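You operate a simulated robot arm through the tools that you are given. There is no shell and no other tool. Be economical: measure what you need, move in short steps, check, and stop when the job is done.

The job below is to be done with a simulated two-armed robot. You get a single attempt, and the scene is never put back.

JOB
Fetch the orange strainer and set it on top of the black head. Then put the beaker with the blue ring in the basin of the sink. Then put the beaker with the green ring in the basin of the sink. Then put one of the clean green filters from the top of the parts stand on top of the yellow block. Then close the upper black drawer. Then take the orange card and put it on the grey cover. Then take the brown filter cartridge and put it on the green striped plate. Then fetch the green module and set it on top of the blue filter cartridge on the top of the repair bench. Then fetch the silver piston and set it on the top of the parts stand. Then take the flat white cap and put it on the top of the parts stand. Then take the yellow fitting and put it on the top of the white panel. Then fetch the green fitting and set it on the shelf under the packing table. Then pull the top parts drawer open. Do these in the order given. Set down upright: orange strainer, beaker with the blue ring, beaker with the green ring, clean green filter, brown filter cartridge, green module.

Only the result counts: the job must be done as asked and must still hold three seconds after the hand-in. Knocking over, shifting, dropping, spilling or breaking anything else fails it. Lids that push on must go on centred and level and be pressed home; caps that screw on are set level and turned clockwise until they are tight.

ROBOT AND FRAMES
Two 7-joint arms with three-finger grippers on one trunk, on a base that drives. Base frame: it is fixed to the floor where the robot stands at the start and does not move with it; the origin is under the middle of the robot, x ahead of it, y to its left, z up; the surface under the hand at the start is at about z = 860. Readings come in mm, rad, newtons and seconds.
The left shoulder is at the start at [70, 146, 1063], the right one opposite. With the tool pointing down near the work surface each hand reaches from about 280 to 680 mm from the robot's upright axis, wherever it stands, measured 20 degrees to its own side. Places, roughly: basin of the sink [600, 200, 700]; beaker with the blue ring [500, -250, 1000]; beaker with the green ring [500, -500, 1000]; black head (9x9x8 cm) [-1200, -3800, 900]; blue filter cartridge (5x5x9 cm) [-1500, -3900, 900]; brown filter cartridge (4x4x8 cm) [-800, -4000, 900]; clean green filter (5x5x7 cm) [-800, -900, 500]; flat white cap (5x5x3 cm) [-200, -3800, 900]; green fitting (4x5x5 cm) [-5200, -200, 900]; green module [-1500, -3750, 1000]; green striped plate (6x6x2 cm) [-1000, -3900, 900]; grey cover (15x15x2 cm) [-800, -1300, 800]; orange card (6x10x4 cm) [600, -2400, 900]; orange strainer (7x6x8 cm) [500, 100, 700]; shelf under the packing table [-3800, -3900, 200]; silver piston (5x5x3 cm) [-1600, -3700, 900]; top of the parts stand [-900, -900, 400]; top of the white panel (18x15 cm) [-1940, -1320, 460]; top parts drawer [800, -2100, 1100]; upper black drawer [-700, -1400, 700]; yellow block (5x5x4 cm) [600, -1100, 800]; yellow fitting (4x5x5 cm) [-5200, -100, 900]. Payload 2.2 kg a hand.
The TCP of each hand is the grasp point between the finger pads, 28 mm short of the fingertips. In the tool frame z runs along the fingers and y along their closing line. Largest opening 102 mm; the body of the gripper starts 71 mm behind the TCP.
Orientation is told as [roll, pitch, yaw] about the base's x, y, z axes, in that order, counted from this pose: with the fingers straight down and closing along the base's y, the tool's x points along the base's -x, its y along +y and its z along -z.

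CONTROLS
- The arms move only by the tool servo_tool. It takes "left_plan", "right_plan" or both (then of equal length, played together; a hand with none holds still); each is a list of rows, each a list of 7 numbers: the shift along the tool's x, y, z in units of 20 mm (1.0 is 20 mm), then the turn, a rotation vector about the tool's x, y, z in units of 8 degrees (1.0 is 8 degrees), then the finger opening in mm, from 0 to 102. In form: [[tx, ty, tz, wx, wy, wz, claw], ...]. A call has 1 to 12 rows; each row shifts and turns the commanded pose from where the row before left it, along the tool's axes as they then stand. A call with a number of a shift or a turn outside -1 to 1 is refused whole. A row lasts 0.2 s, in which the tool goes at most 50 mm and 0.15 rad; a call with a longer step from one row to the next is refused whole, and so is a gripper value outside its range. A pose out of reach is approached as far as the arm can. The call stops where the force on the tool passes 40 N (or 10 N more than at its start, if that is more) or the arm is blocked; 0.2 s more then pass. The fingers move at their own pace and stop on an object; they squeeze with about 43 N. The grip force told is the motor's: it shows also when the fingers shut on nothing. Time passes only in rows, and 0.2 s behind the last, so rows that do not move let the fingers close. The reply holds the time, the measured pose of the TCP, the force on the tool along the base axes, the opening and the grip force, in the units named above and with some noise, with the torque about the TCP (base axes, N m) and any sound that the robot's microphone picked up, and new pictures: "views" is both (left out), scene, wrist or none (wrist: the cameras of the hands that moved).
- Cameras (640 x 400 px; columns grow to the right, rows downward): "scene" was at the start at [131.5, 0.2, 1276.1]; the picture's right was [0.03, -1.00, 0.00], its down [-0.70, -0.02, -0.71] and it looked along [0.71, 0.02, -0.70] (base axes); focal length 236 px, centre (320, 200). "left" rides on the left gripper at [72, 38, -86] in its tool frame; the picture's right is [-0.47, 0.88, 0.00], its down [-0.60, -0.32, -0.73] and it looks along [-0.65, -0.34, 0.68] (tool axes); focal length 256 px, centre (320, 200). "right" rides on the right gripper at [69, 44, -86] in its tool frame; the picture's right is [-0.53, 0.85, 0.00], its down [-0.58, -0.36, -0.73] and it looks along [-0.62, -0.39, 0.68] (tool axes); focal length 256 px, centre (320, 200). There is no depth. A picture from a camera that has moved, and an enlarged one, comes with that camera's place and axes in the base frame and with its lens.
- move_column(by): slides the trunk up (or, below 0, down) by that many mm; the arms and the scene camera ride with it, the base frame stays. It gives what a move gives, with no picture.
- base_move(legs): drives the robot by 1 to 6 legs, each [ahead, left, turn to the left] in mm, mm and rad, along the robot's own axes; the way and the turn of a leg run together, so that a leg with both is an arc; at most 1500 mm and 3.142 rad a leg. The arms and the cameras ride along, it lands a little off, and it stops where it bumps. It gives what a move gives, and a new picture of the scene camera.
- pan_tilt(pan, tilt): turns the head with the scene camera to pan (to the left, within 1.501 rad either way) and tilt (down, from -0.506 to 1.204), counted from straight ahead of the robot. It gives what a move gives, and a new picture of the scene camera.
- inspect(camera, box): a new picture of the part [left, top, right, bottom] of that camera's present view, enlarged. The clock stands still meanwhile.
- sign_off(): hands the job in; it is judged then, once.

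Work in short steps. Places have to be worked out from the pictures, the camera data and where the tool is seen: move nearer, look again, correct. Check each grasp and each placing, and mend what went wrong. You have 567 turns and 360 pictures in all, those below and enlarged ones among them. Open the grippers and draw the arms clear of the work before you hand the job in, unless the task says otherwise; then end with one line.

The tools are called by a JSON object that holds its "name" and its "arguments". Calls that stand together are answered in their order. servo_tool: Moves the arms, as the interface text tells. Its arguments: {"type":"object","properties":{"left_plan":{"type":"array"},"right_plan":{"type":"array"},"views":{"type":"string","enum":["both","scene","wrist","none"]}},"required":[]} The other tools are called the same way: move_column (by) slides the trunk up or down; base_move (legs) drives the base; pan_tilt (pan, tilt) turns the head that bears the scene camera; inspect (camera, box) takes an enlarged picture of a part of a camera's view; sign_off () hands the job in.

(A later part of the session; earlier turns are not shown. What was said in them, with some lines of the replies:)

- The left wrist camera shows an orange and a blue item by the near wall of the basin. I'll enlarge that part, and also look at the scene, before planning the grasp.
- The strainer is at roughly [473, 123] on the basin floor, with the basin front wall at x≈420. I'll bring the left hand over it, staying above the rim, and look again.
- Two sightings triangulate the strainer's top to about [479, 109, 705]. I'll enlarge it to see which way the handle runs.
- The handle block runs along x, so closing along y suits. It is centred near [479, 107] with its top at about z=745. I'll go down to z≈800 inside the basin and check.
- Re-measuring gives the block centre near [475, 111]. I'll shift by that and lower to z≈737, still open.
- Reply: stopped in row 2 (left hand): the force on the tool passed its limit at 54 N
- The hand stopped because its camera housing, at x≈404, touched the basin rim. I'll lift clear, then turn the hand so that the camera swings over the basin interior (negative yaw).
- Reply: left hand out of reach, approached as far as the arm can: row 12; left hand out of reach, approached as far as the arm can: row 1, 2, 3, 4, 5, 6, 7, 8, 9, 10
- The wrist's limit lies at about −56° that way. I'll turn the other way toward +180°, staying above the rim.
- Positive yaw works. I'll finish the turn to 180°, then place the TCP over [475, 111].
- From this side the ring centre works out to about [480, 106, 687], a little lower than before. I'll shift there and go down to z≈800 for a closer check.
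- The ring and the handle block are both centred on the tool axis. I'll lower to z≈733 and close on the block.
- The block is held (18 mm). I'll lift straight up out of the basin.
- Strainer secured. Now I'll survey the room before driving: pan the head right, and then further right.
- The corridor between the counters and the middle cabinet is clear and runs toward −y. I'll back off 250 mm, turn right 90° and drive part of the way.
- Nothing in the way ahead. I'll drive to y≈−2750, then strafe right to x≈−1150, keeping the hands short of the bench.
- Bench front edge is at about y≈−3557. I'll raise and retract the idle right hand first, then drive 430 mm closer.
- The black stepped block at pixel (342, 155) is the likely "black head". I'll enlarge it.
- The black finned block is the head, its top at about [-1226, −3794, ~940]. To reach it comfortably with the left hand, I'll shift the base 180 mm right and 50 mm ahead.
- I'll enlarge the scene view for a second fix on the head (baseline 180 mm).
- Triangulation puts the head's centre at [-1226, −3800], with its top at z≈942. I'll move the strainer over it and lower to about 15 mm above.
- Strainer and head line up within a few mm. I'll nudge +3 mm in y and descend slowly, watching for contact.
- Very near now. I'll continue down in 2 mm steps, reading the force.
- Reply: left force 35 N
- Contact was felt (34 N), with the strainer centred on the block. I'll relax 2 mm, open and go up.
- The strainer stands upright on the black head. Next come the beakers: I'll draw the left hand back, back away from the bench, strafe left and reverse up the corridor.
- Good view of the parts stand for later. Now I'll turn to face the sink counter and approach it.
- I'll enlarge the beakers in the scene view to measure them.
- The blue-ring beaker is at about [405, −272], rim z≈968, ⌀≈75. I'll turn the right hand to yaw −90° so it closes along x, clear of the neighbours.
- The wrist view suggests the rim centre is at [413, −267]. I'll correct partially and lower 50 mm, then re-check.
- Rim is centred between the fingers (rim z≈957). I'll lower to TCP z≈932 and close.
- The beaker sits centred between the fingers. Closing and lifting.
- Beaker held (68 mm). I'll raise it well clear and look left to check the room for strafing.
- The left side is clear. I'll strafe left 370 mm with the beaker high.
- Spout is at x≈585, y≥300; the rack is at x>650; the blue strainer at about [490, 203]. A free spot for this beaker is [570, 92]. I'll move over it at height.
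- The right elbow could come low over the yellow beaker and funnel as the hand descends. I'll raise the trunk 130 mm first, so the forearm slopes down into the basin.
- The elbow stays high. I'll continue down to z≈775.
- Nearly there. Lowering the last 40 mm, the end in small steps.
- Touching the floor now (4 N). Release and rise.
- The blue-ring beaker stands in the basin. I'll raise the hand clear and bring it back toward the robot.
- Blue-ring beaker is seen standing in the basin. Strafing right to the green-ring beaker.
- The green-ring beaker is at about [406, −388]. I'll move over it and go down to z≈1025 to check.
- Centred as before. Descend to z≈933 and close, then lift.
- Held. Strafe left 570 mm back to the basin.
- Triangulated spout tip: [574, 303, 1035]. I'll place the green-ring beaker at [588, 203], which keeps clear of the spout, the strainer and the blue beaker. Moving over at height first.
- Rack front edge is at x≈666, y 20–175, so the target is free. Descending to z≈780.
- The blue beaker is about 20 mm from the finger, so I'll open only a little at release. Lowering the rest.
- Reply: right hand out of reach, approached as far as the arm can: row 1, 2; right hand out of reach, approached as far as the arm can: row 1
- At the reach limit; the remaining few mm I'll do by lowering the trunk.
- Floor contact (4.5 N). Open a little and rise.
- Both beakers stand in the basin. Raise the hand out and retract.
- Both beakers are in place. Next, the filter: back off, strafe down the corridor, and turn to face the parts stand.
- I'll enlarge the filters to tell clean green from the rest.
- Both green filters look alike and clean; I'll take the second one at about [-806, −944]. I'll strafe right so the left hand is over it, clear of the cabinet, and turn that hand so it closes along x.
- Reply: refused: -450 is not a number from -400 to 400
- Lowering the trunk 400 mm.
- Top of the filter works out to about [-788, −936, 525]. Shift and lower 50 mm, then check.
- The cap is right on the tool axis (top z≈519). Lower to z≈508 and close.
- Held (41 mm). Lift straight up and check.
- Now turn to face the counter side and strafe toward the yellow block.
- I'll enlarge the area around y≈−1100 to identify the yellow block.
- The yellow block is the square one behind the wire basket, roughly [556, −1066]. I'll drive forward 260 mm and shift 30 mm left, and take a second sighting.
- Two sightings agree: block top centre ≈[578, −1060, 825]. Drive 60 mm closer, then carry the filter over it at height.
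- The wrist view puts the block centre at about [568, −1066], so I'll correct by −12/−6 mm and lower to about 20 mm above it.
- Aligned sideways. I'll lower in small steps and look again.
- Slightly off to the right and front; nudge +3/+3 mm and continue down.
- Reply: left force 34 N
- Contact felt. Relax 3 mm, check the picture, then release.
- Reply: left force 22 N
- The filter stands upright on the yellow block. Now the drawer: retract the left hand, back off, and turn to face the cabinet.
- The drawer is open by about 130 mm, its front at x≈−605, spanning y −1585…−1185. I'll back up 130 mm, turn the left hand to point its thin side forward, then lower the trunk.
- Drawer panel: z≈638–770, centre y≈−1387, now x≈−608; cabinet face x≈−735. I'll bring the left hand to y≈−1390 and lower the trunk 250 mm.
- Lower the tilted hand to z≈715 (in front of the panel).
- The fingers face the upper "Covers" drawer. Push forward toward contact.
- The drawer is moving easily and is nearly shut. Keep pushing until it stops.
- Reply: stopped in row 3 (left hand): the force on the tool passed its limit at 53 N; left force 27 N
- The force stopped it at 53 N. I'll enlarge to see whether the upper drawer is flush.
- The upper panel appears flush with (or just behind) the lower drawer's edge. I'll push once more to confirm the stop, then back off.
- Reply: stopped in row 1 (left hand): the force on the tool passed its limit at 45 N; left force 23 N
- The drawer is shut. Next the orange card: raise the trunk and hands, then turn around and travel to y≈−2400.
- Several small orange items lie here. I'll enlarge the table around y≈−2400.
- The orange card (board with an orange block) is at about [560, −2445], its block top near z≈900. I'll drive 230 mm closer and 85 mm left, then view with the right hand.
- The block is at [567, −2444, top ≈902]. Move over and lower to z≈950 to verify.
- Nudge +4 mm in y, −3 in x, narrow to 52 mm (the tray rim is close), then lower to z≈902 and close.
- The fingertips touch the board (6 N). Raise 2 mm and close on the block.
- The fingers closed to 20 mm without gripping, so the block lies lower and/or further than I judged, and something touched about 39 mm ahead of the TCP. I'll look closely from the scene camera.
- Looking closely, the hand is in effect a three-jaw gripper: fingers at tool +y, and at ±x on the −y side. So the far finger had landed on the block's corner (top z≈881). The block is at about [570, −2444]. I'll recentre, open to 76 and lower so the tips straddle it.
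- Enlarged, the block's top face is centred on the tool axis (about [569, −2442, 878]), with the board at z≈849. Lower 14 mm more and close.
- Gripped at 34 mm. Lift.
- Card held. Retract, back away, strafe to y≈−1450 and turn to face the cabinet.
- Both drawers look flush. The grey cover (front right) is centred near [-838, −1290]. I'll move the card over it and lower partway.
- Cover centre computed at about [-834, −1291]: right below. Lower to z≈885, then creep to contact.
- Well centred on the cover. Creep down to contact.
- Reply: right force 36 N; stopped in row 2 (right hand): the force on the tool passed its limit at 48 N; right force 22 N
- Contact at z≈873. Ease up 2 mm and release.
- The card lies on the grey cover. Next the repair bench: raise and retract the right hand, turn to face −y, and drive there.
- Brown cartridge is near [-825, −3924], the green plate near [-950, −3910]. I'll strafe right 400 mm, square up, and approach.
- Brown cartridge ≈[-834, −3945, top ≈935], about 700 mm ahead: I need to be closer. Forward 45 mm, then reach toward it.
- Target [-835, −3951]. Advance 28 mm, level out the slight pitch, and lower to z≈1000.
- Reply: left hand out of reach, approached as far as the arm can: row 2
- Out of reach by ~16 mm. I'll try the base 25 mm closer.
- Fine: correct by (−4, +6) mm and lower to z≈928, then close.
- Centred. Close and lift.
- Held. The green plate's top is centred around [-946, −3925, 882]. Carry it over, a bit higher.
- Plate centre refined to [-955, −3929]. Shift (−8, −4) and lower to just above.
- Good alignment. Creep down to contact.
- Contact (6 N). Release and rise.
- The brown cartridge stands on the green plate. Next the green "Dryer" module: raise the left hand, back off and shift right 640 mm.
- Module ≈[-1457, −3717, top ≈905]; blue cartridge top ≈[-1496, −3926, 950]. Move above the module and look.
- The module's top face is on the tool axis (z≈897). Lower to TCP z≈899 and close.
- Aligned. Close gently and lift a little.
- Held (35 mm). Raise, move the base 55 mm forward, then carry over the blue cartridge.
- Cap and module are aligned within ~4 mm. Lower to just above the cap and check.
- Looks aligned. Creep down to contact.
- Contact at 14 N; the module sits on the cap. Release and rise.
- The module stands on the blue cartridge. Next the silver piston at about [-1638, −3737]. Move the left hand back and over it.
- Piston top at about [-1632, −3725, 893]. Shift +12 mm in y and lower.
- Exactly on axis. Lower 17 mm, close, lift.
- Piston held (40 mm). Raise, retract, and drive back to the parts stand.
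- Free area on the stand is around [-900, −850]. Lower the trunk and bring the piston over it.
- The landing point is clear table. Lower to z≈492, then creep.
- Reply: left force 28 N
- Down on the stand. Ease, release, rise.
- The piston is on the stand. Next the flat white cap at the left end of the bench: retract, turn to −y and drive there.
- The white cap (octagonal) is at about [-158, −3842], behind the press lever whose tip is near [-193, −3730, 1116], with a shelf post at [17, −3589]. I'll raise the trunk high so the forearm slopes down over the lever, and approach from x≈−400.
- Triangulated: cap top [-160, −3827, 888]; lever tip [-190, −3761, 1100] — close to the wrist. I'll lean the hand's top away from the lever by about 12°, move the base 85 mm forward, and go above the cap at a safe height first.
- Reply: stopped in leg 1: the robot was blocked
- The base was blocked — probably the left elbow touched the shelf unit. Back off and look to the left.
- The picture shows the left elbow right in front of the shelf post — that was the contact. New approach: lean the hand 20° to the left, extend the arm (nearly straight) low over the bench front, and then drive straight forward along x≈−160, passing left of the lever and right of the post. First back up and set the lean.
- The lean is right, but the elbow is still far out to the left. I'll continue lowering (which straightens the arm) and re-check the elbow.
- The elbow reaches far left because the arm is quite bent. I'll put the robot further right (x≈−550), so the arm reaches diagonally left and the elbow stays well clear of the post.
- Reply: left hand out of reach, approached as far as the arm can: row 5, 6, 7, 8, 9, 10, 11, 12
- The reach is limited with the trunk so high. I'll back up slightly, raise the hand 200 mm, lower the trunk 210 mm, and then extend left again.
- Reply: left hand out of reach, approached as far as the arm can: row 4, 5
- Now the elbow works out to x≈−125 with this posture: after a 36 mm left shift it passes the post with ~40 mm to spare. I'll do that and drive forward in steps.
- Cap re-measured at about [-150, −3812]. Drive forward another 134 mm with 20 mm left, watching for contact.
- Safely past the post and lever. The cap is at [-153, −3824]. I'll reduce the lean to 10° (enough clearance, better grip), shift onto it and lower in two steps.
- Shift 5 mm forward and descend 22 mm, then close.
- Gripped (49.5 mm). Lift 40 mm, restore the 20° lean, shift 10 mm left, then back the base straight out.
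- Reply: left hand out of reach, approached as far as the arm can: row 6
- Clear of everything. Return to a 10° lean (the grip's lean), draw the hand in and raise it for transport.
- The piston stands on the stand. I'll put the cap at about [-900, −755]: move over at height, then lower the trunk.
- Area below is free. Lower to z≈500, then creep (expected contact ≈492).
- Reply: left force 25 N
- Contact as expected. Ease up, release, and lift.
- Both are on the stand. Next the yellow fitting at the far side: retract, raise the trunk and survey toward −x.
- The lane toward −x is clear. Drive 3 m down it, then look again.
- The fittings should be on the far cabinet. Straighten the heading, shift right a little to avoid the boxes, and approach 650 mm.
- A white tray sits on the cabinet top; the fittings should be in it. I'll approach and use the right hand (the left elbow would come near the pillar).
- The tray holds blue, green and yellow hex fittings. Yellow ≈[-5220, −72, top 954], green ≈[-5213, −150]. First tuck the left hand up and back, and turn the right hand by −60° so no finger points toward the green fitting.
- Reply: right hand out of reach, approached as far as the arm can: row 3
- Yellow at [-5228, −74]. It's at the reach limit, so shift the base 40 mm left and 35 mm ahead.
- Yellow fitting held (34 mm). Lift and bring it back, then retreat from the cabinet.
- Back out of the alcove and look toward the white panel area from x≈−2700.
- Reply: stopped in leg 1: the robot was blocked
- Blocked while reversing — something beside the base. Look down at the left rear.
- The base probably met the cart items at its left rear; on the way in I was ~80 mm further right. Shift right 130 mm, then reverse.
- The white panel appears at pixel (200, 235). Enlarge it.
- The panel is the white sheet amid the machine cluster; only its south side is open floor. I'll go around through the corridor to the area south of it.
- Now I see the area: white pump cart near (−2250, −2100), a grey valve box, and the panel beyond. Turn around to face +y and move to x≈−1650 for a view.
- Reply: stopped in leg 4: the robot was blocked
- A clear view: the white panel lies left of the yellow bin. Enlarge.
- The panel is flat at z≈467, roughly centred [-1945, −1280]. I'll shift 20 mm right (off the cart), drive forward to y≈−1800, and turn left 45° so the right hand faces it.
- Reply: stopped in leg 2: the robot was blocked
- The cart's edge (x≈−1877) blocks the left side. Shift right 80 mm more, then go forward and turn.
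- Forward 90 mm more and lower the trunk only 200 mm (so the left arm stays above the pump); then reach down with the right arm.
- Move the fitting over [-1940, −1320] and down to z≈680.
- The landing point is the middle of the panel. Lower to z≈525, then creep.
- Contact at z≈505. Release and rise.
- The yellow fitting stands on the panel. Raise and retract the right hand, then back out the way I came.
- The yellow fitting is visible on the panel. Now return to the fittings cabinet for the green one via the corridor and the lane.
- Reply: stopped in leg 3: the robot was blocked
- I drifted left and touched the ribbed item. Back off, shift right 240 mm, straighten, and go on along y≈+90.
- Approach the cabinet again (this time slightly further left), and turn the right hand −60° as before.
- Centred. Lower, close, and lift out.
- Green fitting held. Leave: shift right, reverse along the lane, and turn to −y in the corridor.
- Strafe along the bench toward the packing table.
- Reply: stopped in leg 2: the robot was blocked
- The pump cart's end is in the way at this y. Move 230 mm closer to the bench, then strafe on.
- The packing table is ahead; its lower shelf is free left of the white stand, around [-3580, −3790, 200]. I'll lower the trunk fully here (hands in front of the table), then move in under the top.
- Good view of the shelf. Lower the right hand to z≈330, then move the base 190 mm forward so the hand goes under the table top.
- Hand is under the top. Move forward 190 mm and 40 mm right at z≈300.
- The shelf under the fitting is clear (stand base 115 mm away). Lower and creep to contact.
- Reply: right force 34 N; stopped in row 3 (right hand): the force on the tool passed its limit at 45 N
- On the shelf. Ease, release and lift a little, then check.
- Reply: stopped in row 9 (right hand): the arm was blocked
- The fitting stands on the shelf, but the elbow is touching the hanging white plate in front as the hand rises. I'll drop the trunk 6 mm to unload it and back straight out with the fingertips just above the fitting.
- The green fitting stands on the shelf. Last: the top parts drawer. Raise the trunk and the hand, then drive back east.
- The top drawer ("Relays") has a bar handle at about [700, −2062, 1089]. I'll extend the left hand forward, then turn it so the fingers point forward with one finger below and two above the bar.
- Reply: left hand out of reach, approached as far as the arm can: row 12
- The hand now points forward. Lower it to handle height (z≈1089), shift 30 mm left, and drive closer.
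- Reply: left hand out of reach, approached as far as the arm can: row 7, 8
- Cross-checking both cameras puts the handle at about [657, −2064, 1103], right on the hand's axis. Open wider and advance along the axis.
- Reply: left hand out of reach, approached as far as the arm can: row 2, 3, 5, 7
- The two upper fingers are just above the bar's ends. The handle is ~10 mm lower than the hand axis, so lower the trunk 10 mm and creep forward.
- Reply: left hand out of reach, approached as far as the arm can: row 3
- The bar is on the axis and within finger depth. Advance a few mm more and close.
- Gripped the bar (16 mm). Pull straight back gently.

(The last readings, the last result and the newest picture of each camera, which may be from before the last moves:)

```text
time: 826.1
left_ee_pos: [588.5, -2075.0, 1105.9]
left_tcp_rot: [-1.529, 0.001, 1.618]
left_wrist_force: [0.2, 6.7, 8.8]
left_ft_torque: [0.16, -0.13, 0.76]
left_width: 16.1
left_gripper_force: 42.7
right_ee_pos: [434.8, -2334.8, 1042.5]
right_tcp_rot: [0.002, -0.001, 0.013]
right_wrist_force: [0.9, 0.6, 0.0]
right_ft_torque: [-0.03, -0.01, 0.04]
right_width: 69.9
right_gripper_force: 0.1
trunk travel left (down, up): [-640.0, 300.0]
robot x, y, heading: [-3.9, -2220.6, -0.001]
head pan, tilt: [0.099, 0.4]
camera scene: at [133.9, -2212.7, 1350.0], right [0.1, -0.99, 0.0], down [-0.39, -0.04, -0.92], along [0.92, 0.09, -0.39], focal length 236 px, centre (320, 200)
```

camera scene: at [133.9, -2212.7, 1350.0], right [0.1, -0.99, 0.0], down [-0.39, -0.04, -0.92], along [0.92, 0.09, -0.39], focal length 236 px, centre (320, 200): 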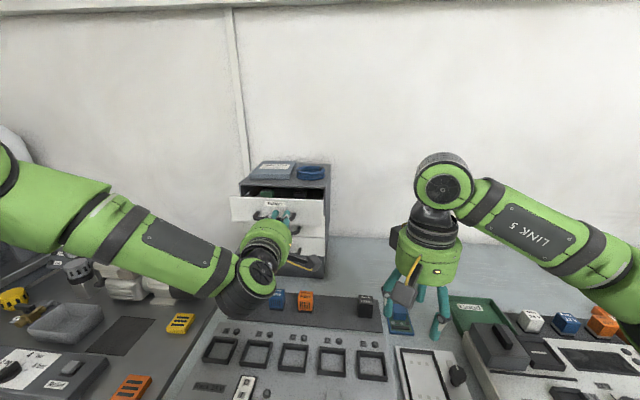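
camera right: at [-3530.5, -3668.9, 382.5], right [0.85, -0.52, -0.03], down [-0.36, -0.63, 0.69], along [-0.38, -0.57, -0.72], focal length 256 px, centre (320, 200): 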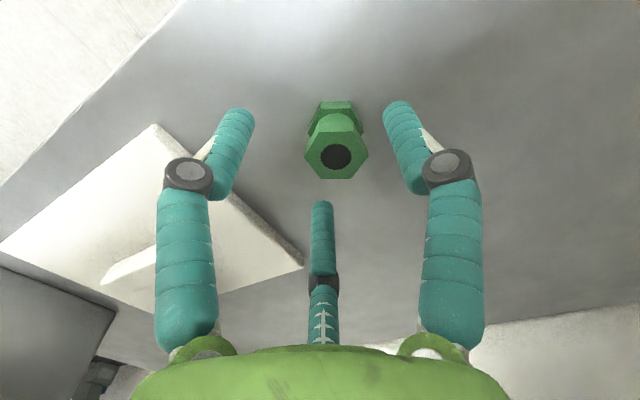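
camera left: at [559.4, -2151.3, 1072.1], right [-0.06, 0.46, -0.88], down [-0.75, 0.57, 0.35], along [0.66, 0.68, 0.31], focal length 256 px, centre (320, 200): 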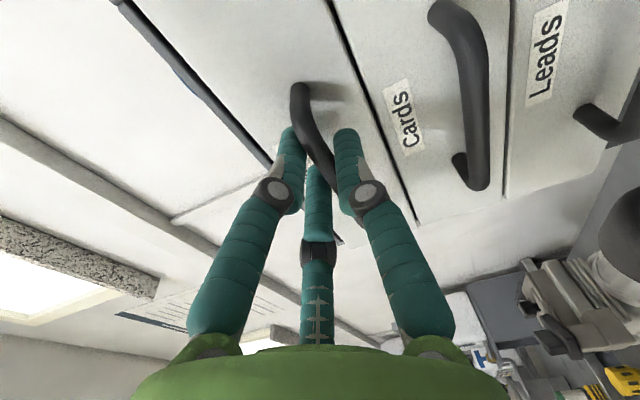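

The drawer is sliding out. Pull a further ~95 mm, compensating the slight sideways angle.

{"name": "servo_tool", "arguments": {"left_plan": [[-0.04, 0, -0.5, 0, 0, 0, 0], [-0.03, 0, -0.5, 0, 0, 0, 0], [-0.03, 0, -0.5, 0, 0, 0, 0], [-0.03, 0, -0.5, 0, 0, 0, 0], [-0.03, 0, -0.5, 0, 0, 0, 0], [-0.03, 0, -0.5, 0, 0, 0, 0], [-0.03, 0, -0.5, 0, 0, 0, 0], [-0.03, 0, -0.5, 0, 0, 0, 0], [-0.03, 0, -0.5, 0, 0, 0, 0], [-0.03, 0, -0.4, 0, 0, 0, 0]], "views": "scene"}}

{"name": "inspect", "arguments": {"camera": "scene", "box": [200, 140, 360, 260]}}

```text
time: 828.3
left_ee_pos: [500.4, -2074.6, 1105.4]
left_tcp_rot: [-1.52, 0.0, 1.616]
left_wrist_force: [-0.7, 5.0, -14.6]
left_ft_torque: [0.11, 0.19, -1.07]
left_width: 16.2
left_gripper_force: 42.3
left hand out of reach, approached as far as the arm can: row 10
right_ee_pos: [438.4, -2335.9, 1041.2]
right_tcp_rot: [-0.001, 0.003, 0.015]
right_wrist_force: [1.0, -0.5, 0.0]
right_ft_torque: [-0.02, -0.03, -0.02]
right_width: 70.1
right_gripper_force: 0.0
trunk travel left (down, up): [-640.0, 300.0]
robot x, y, heading: [-1.3, -2219.4, -0.004]
head pan, tilt: [0.099, 0.4]
camera scene: at [138.1, -2211.9, 1349.4], right [0.1, -0.99, 0.0], down [-0.39, -0.04, -0.92], along [0.92, 0.09, -0.39], focal length 236 px, centre (320, 200)
```

scene: 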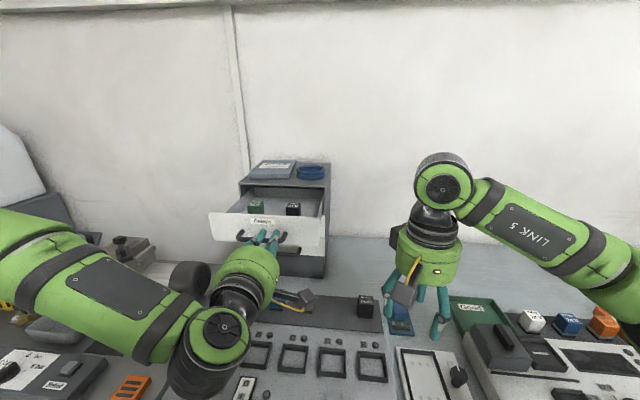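

```text
3.33 times, centred on (280, 200) of scene
camera zoom: at [138.1, -2211.9, 1349.4], right [0.1, -0.99, 0.0], down [-0.39, -0.04, -0.92], along [0.92, 0.09, -0.39], focal length 787 px, centre (453, 200)
```

zoom: 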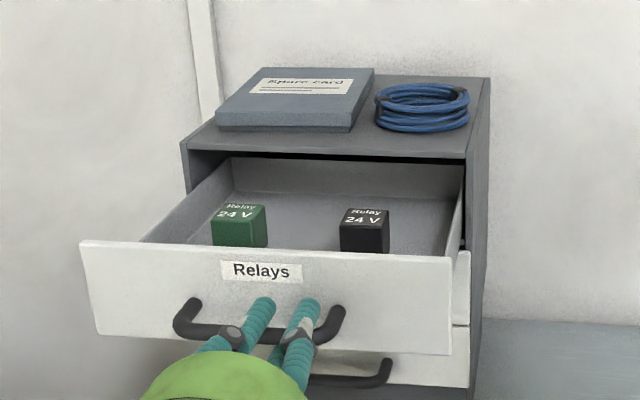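

The top drawer is open about 145 mm with its contents undisturbed. Release the bar and back away.

{"name": "servo_tool", "arguments": {"left_plan": [[0, 0, 0, 0, 0, 0, 30], [0, 0, 0, 0, 0, 0, 50], [0, 0, 0, 0, 0, 0, 70], [0, 0, 0, 0, 0, 0, 80]], "views": "none"}}

{"name": "base_move", "arguments": {"legs": [[-260, 0, 0]]}}

{"name": "inspect", "arguments": {"camera": "scene", "box": [220, 120, 380, 240]}}

```text
time: 829.3
left_ee_pos: [497.8, -2075.7, 1109.9]
left_tcp_rot: [-1.528, -0.001, 1.616]
left_wrist_force: [0.3, 0.1, -1.5]
left_ft_torque: [-0.01, 0.02, 0.0]
left_width: 79.9
left_gripper_force: 0.0
right_ee_pos: [436.5, -2338.2, 1041.6]
right_tcp_rot: [0.002, 0.001, 0.014]
right_wrist_force: [0.0, 1.1, 0.6]
right_ft_torque: [-0.02, 0.01, 0.04]
right_width: 69.8
right_gripper_force: 0.1
trunk travel left (down, up): [-640.0, 300.0]
robot x, y, heading: [-7.9, -2220.0, 0.001]
head pan, tilt: [0.099, 0.4]
```

```text
time: 831.1
left_ee_pos: [242.6, -2076.0, 1108.0]
left_tcp_rot: [-1.528, 0.001, 1.62]
left_wrist_force: [0.3, 0.0, -0.1]
left_ft_torque: [0.03, -0.02, 0.0]
left_width: 80.0
left_gripper_force: 0.1
right_ee_pos: [181.5, -2337.5, 1041.1]
right_tcp_rot: [0.002, 0.005, 0.019]
right_wrist_force: [-0.2, -0.1, 0.2]
right_ft_torque: [0.0, 0.0, 0.03]
right_width: 69.8
right_gripper_force: 0.0
trunk travel left (down, up): [-640.0, 300.0]
robot x, y, heading: [-260.3, -2223.6, 0.007]
head pan, tilt: [0.099, 0.4]
camera scene: at [-119.2, -2214.3, 1349.7], right [0.1, -0.99, 0.0], down [-0.39, -0.04, -0.92], along [0.92, 0.09, -0.39], focal length 236 px, centre (320, 200)
```

scene: 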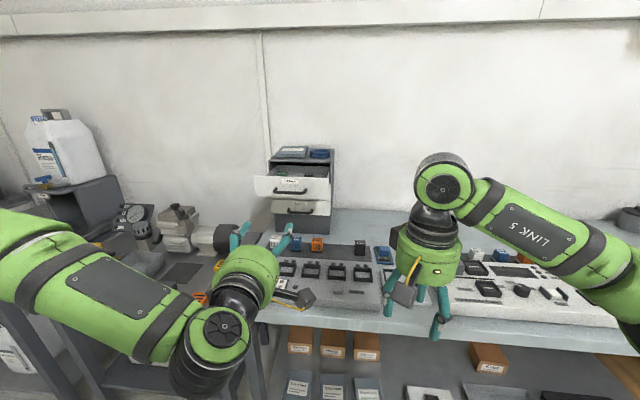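

```text
3.33 times, centred on (300, 180) of scene
camera zoom: at [-119.2, -2214.3, 1349.7], right [0.1, -0.99, 0.0], down [-0.39, -0.04, -0.92], along [0.92, 0.09, -0.39], focal length 787 px, centre (387, 267)
```

zoom: 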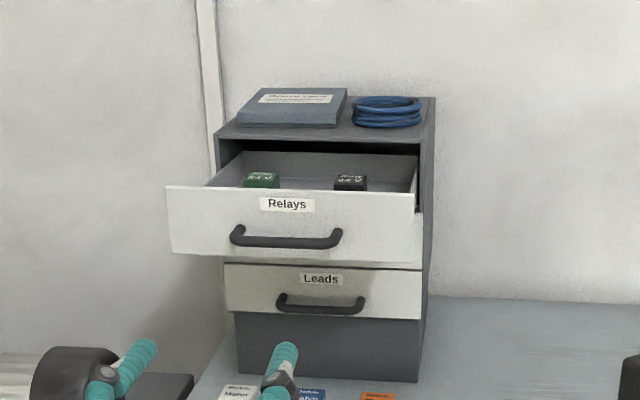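

The drawer is open, both grippers are open and the arms are clear of the work. Handing in.

{"name": "sign_off", "arguments": {}}

```text
The job is handed in.
```

All thirteen steps were carried out in order and handed in. One uncertainty: the base bumped a floor box or cart several times and the left arm once touched the shelf post, with no visible displacement.
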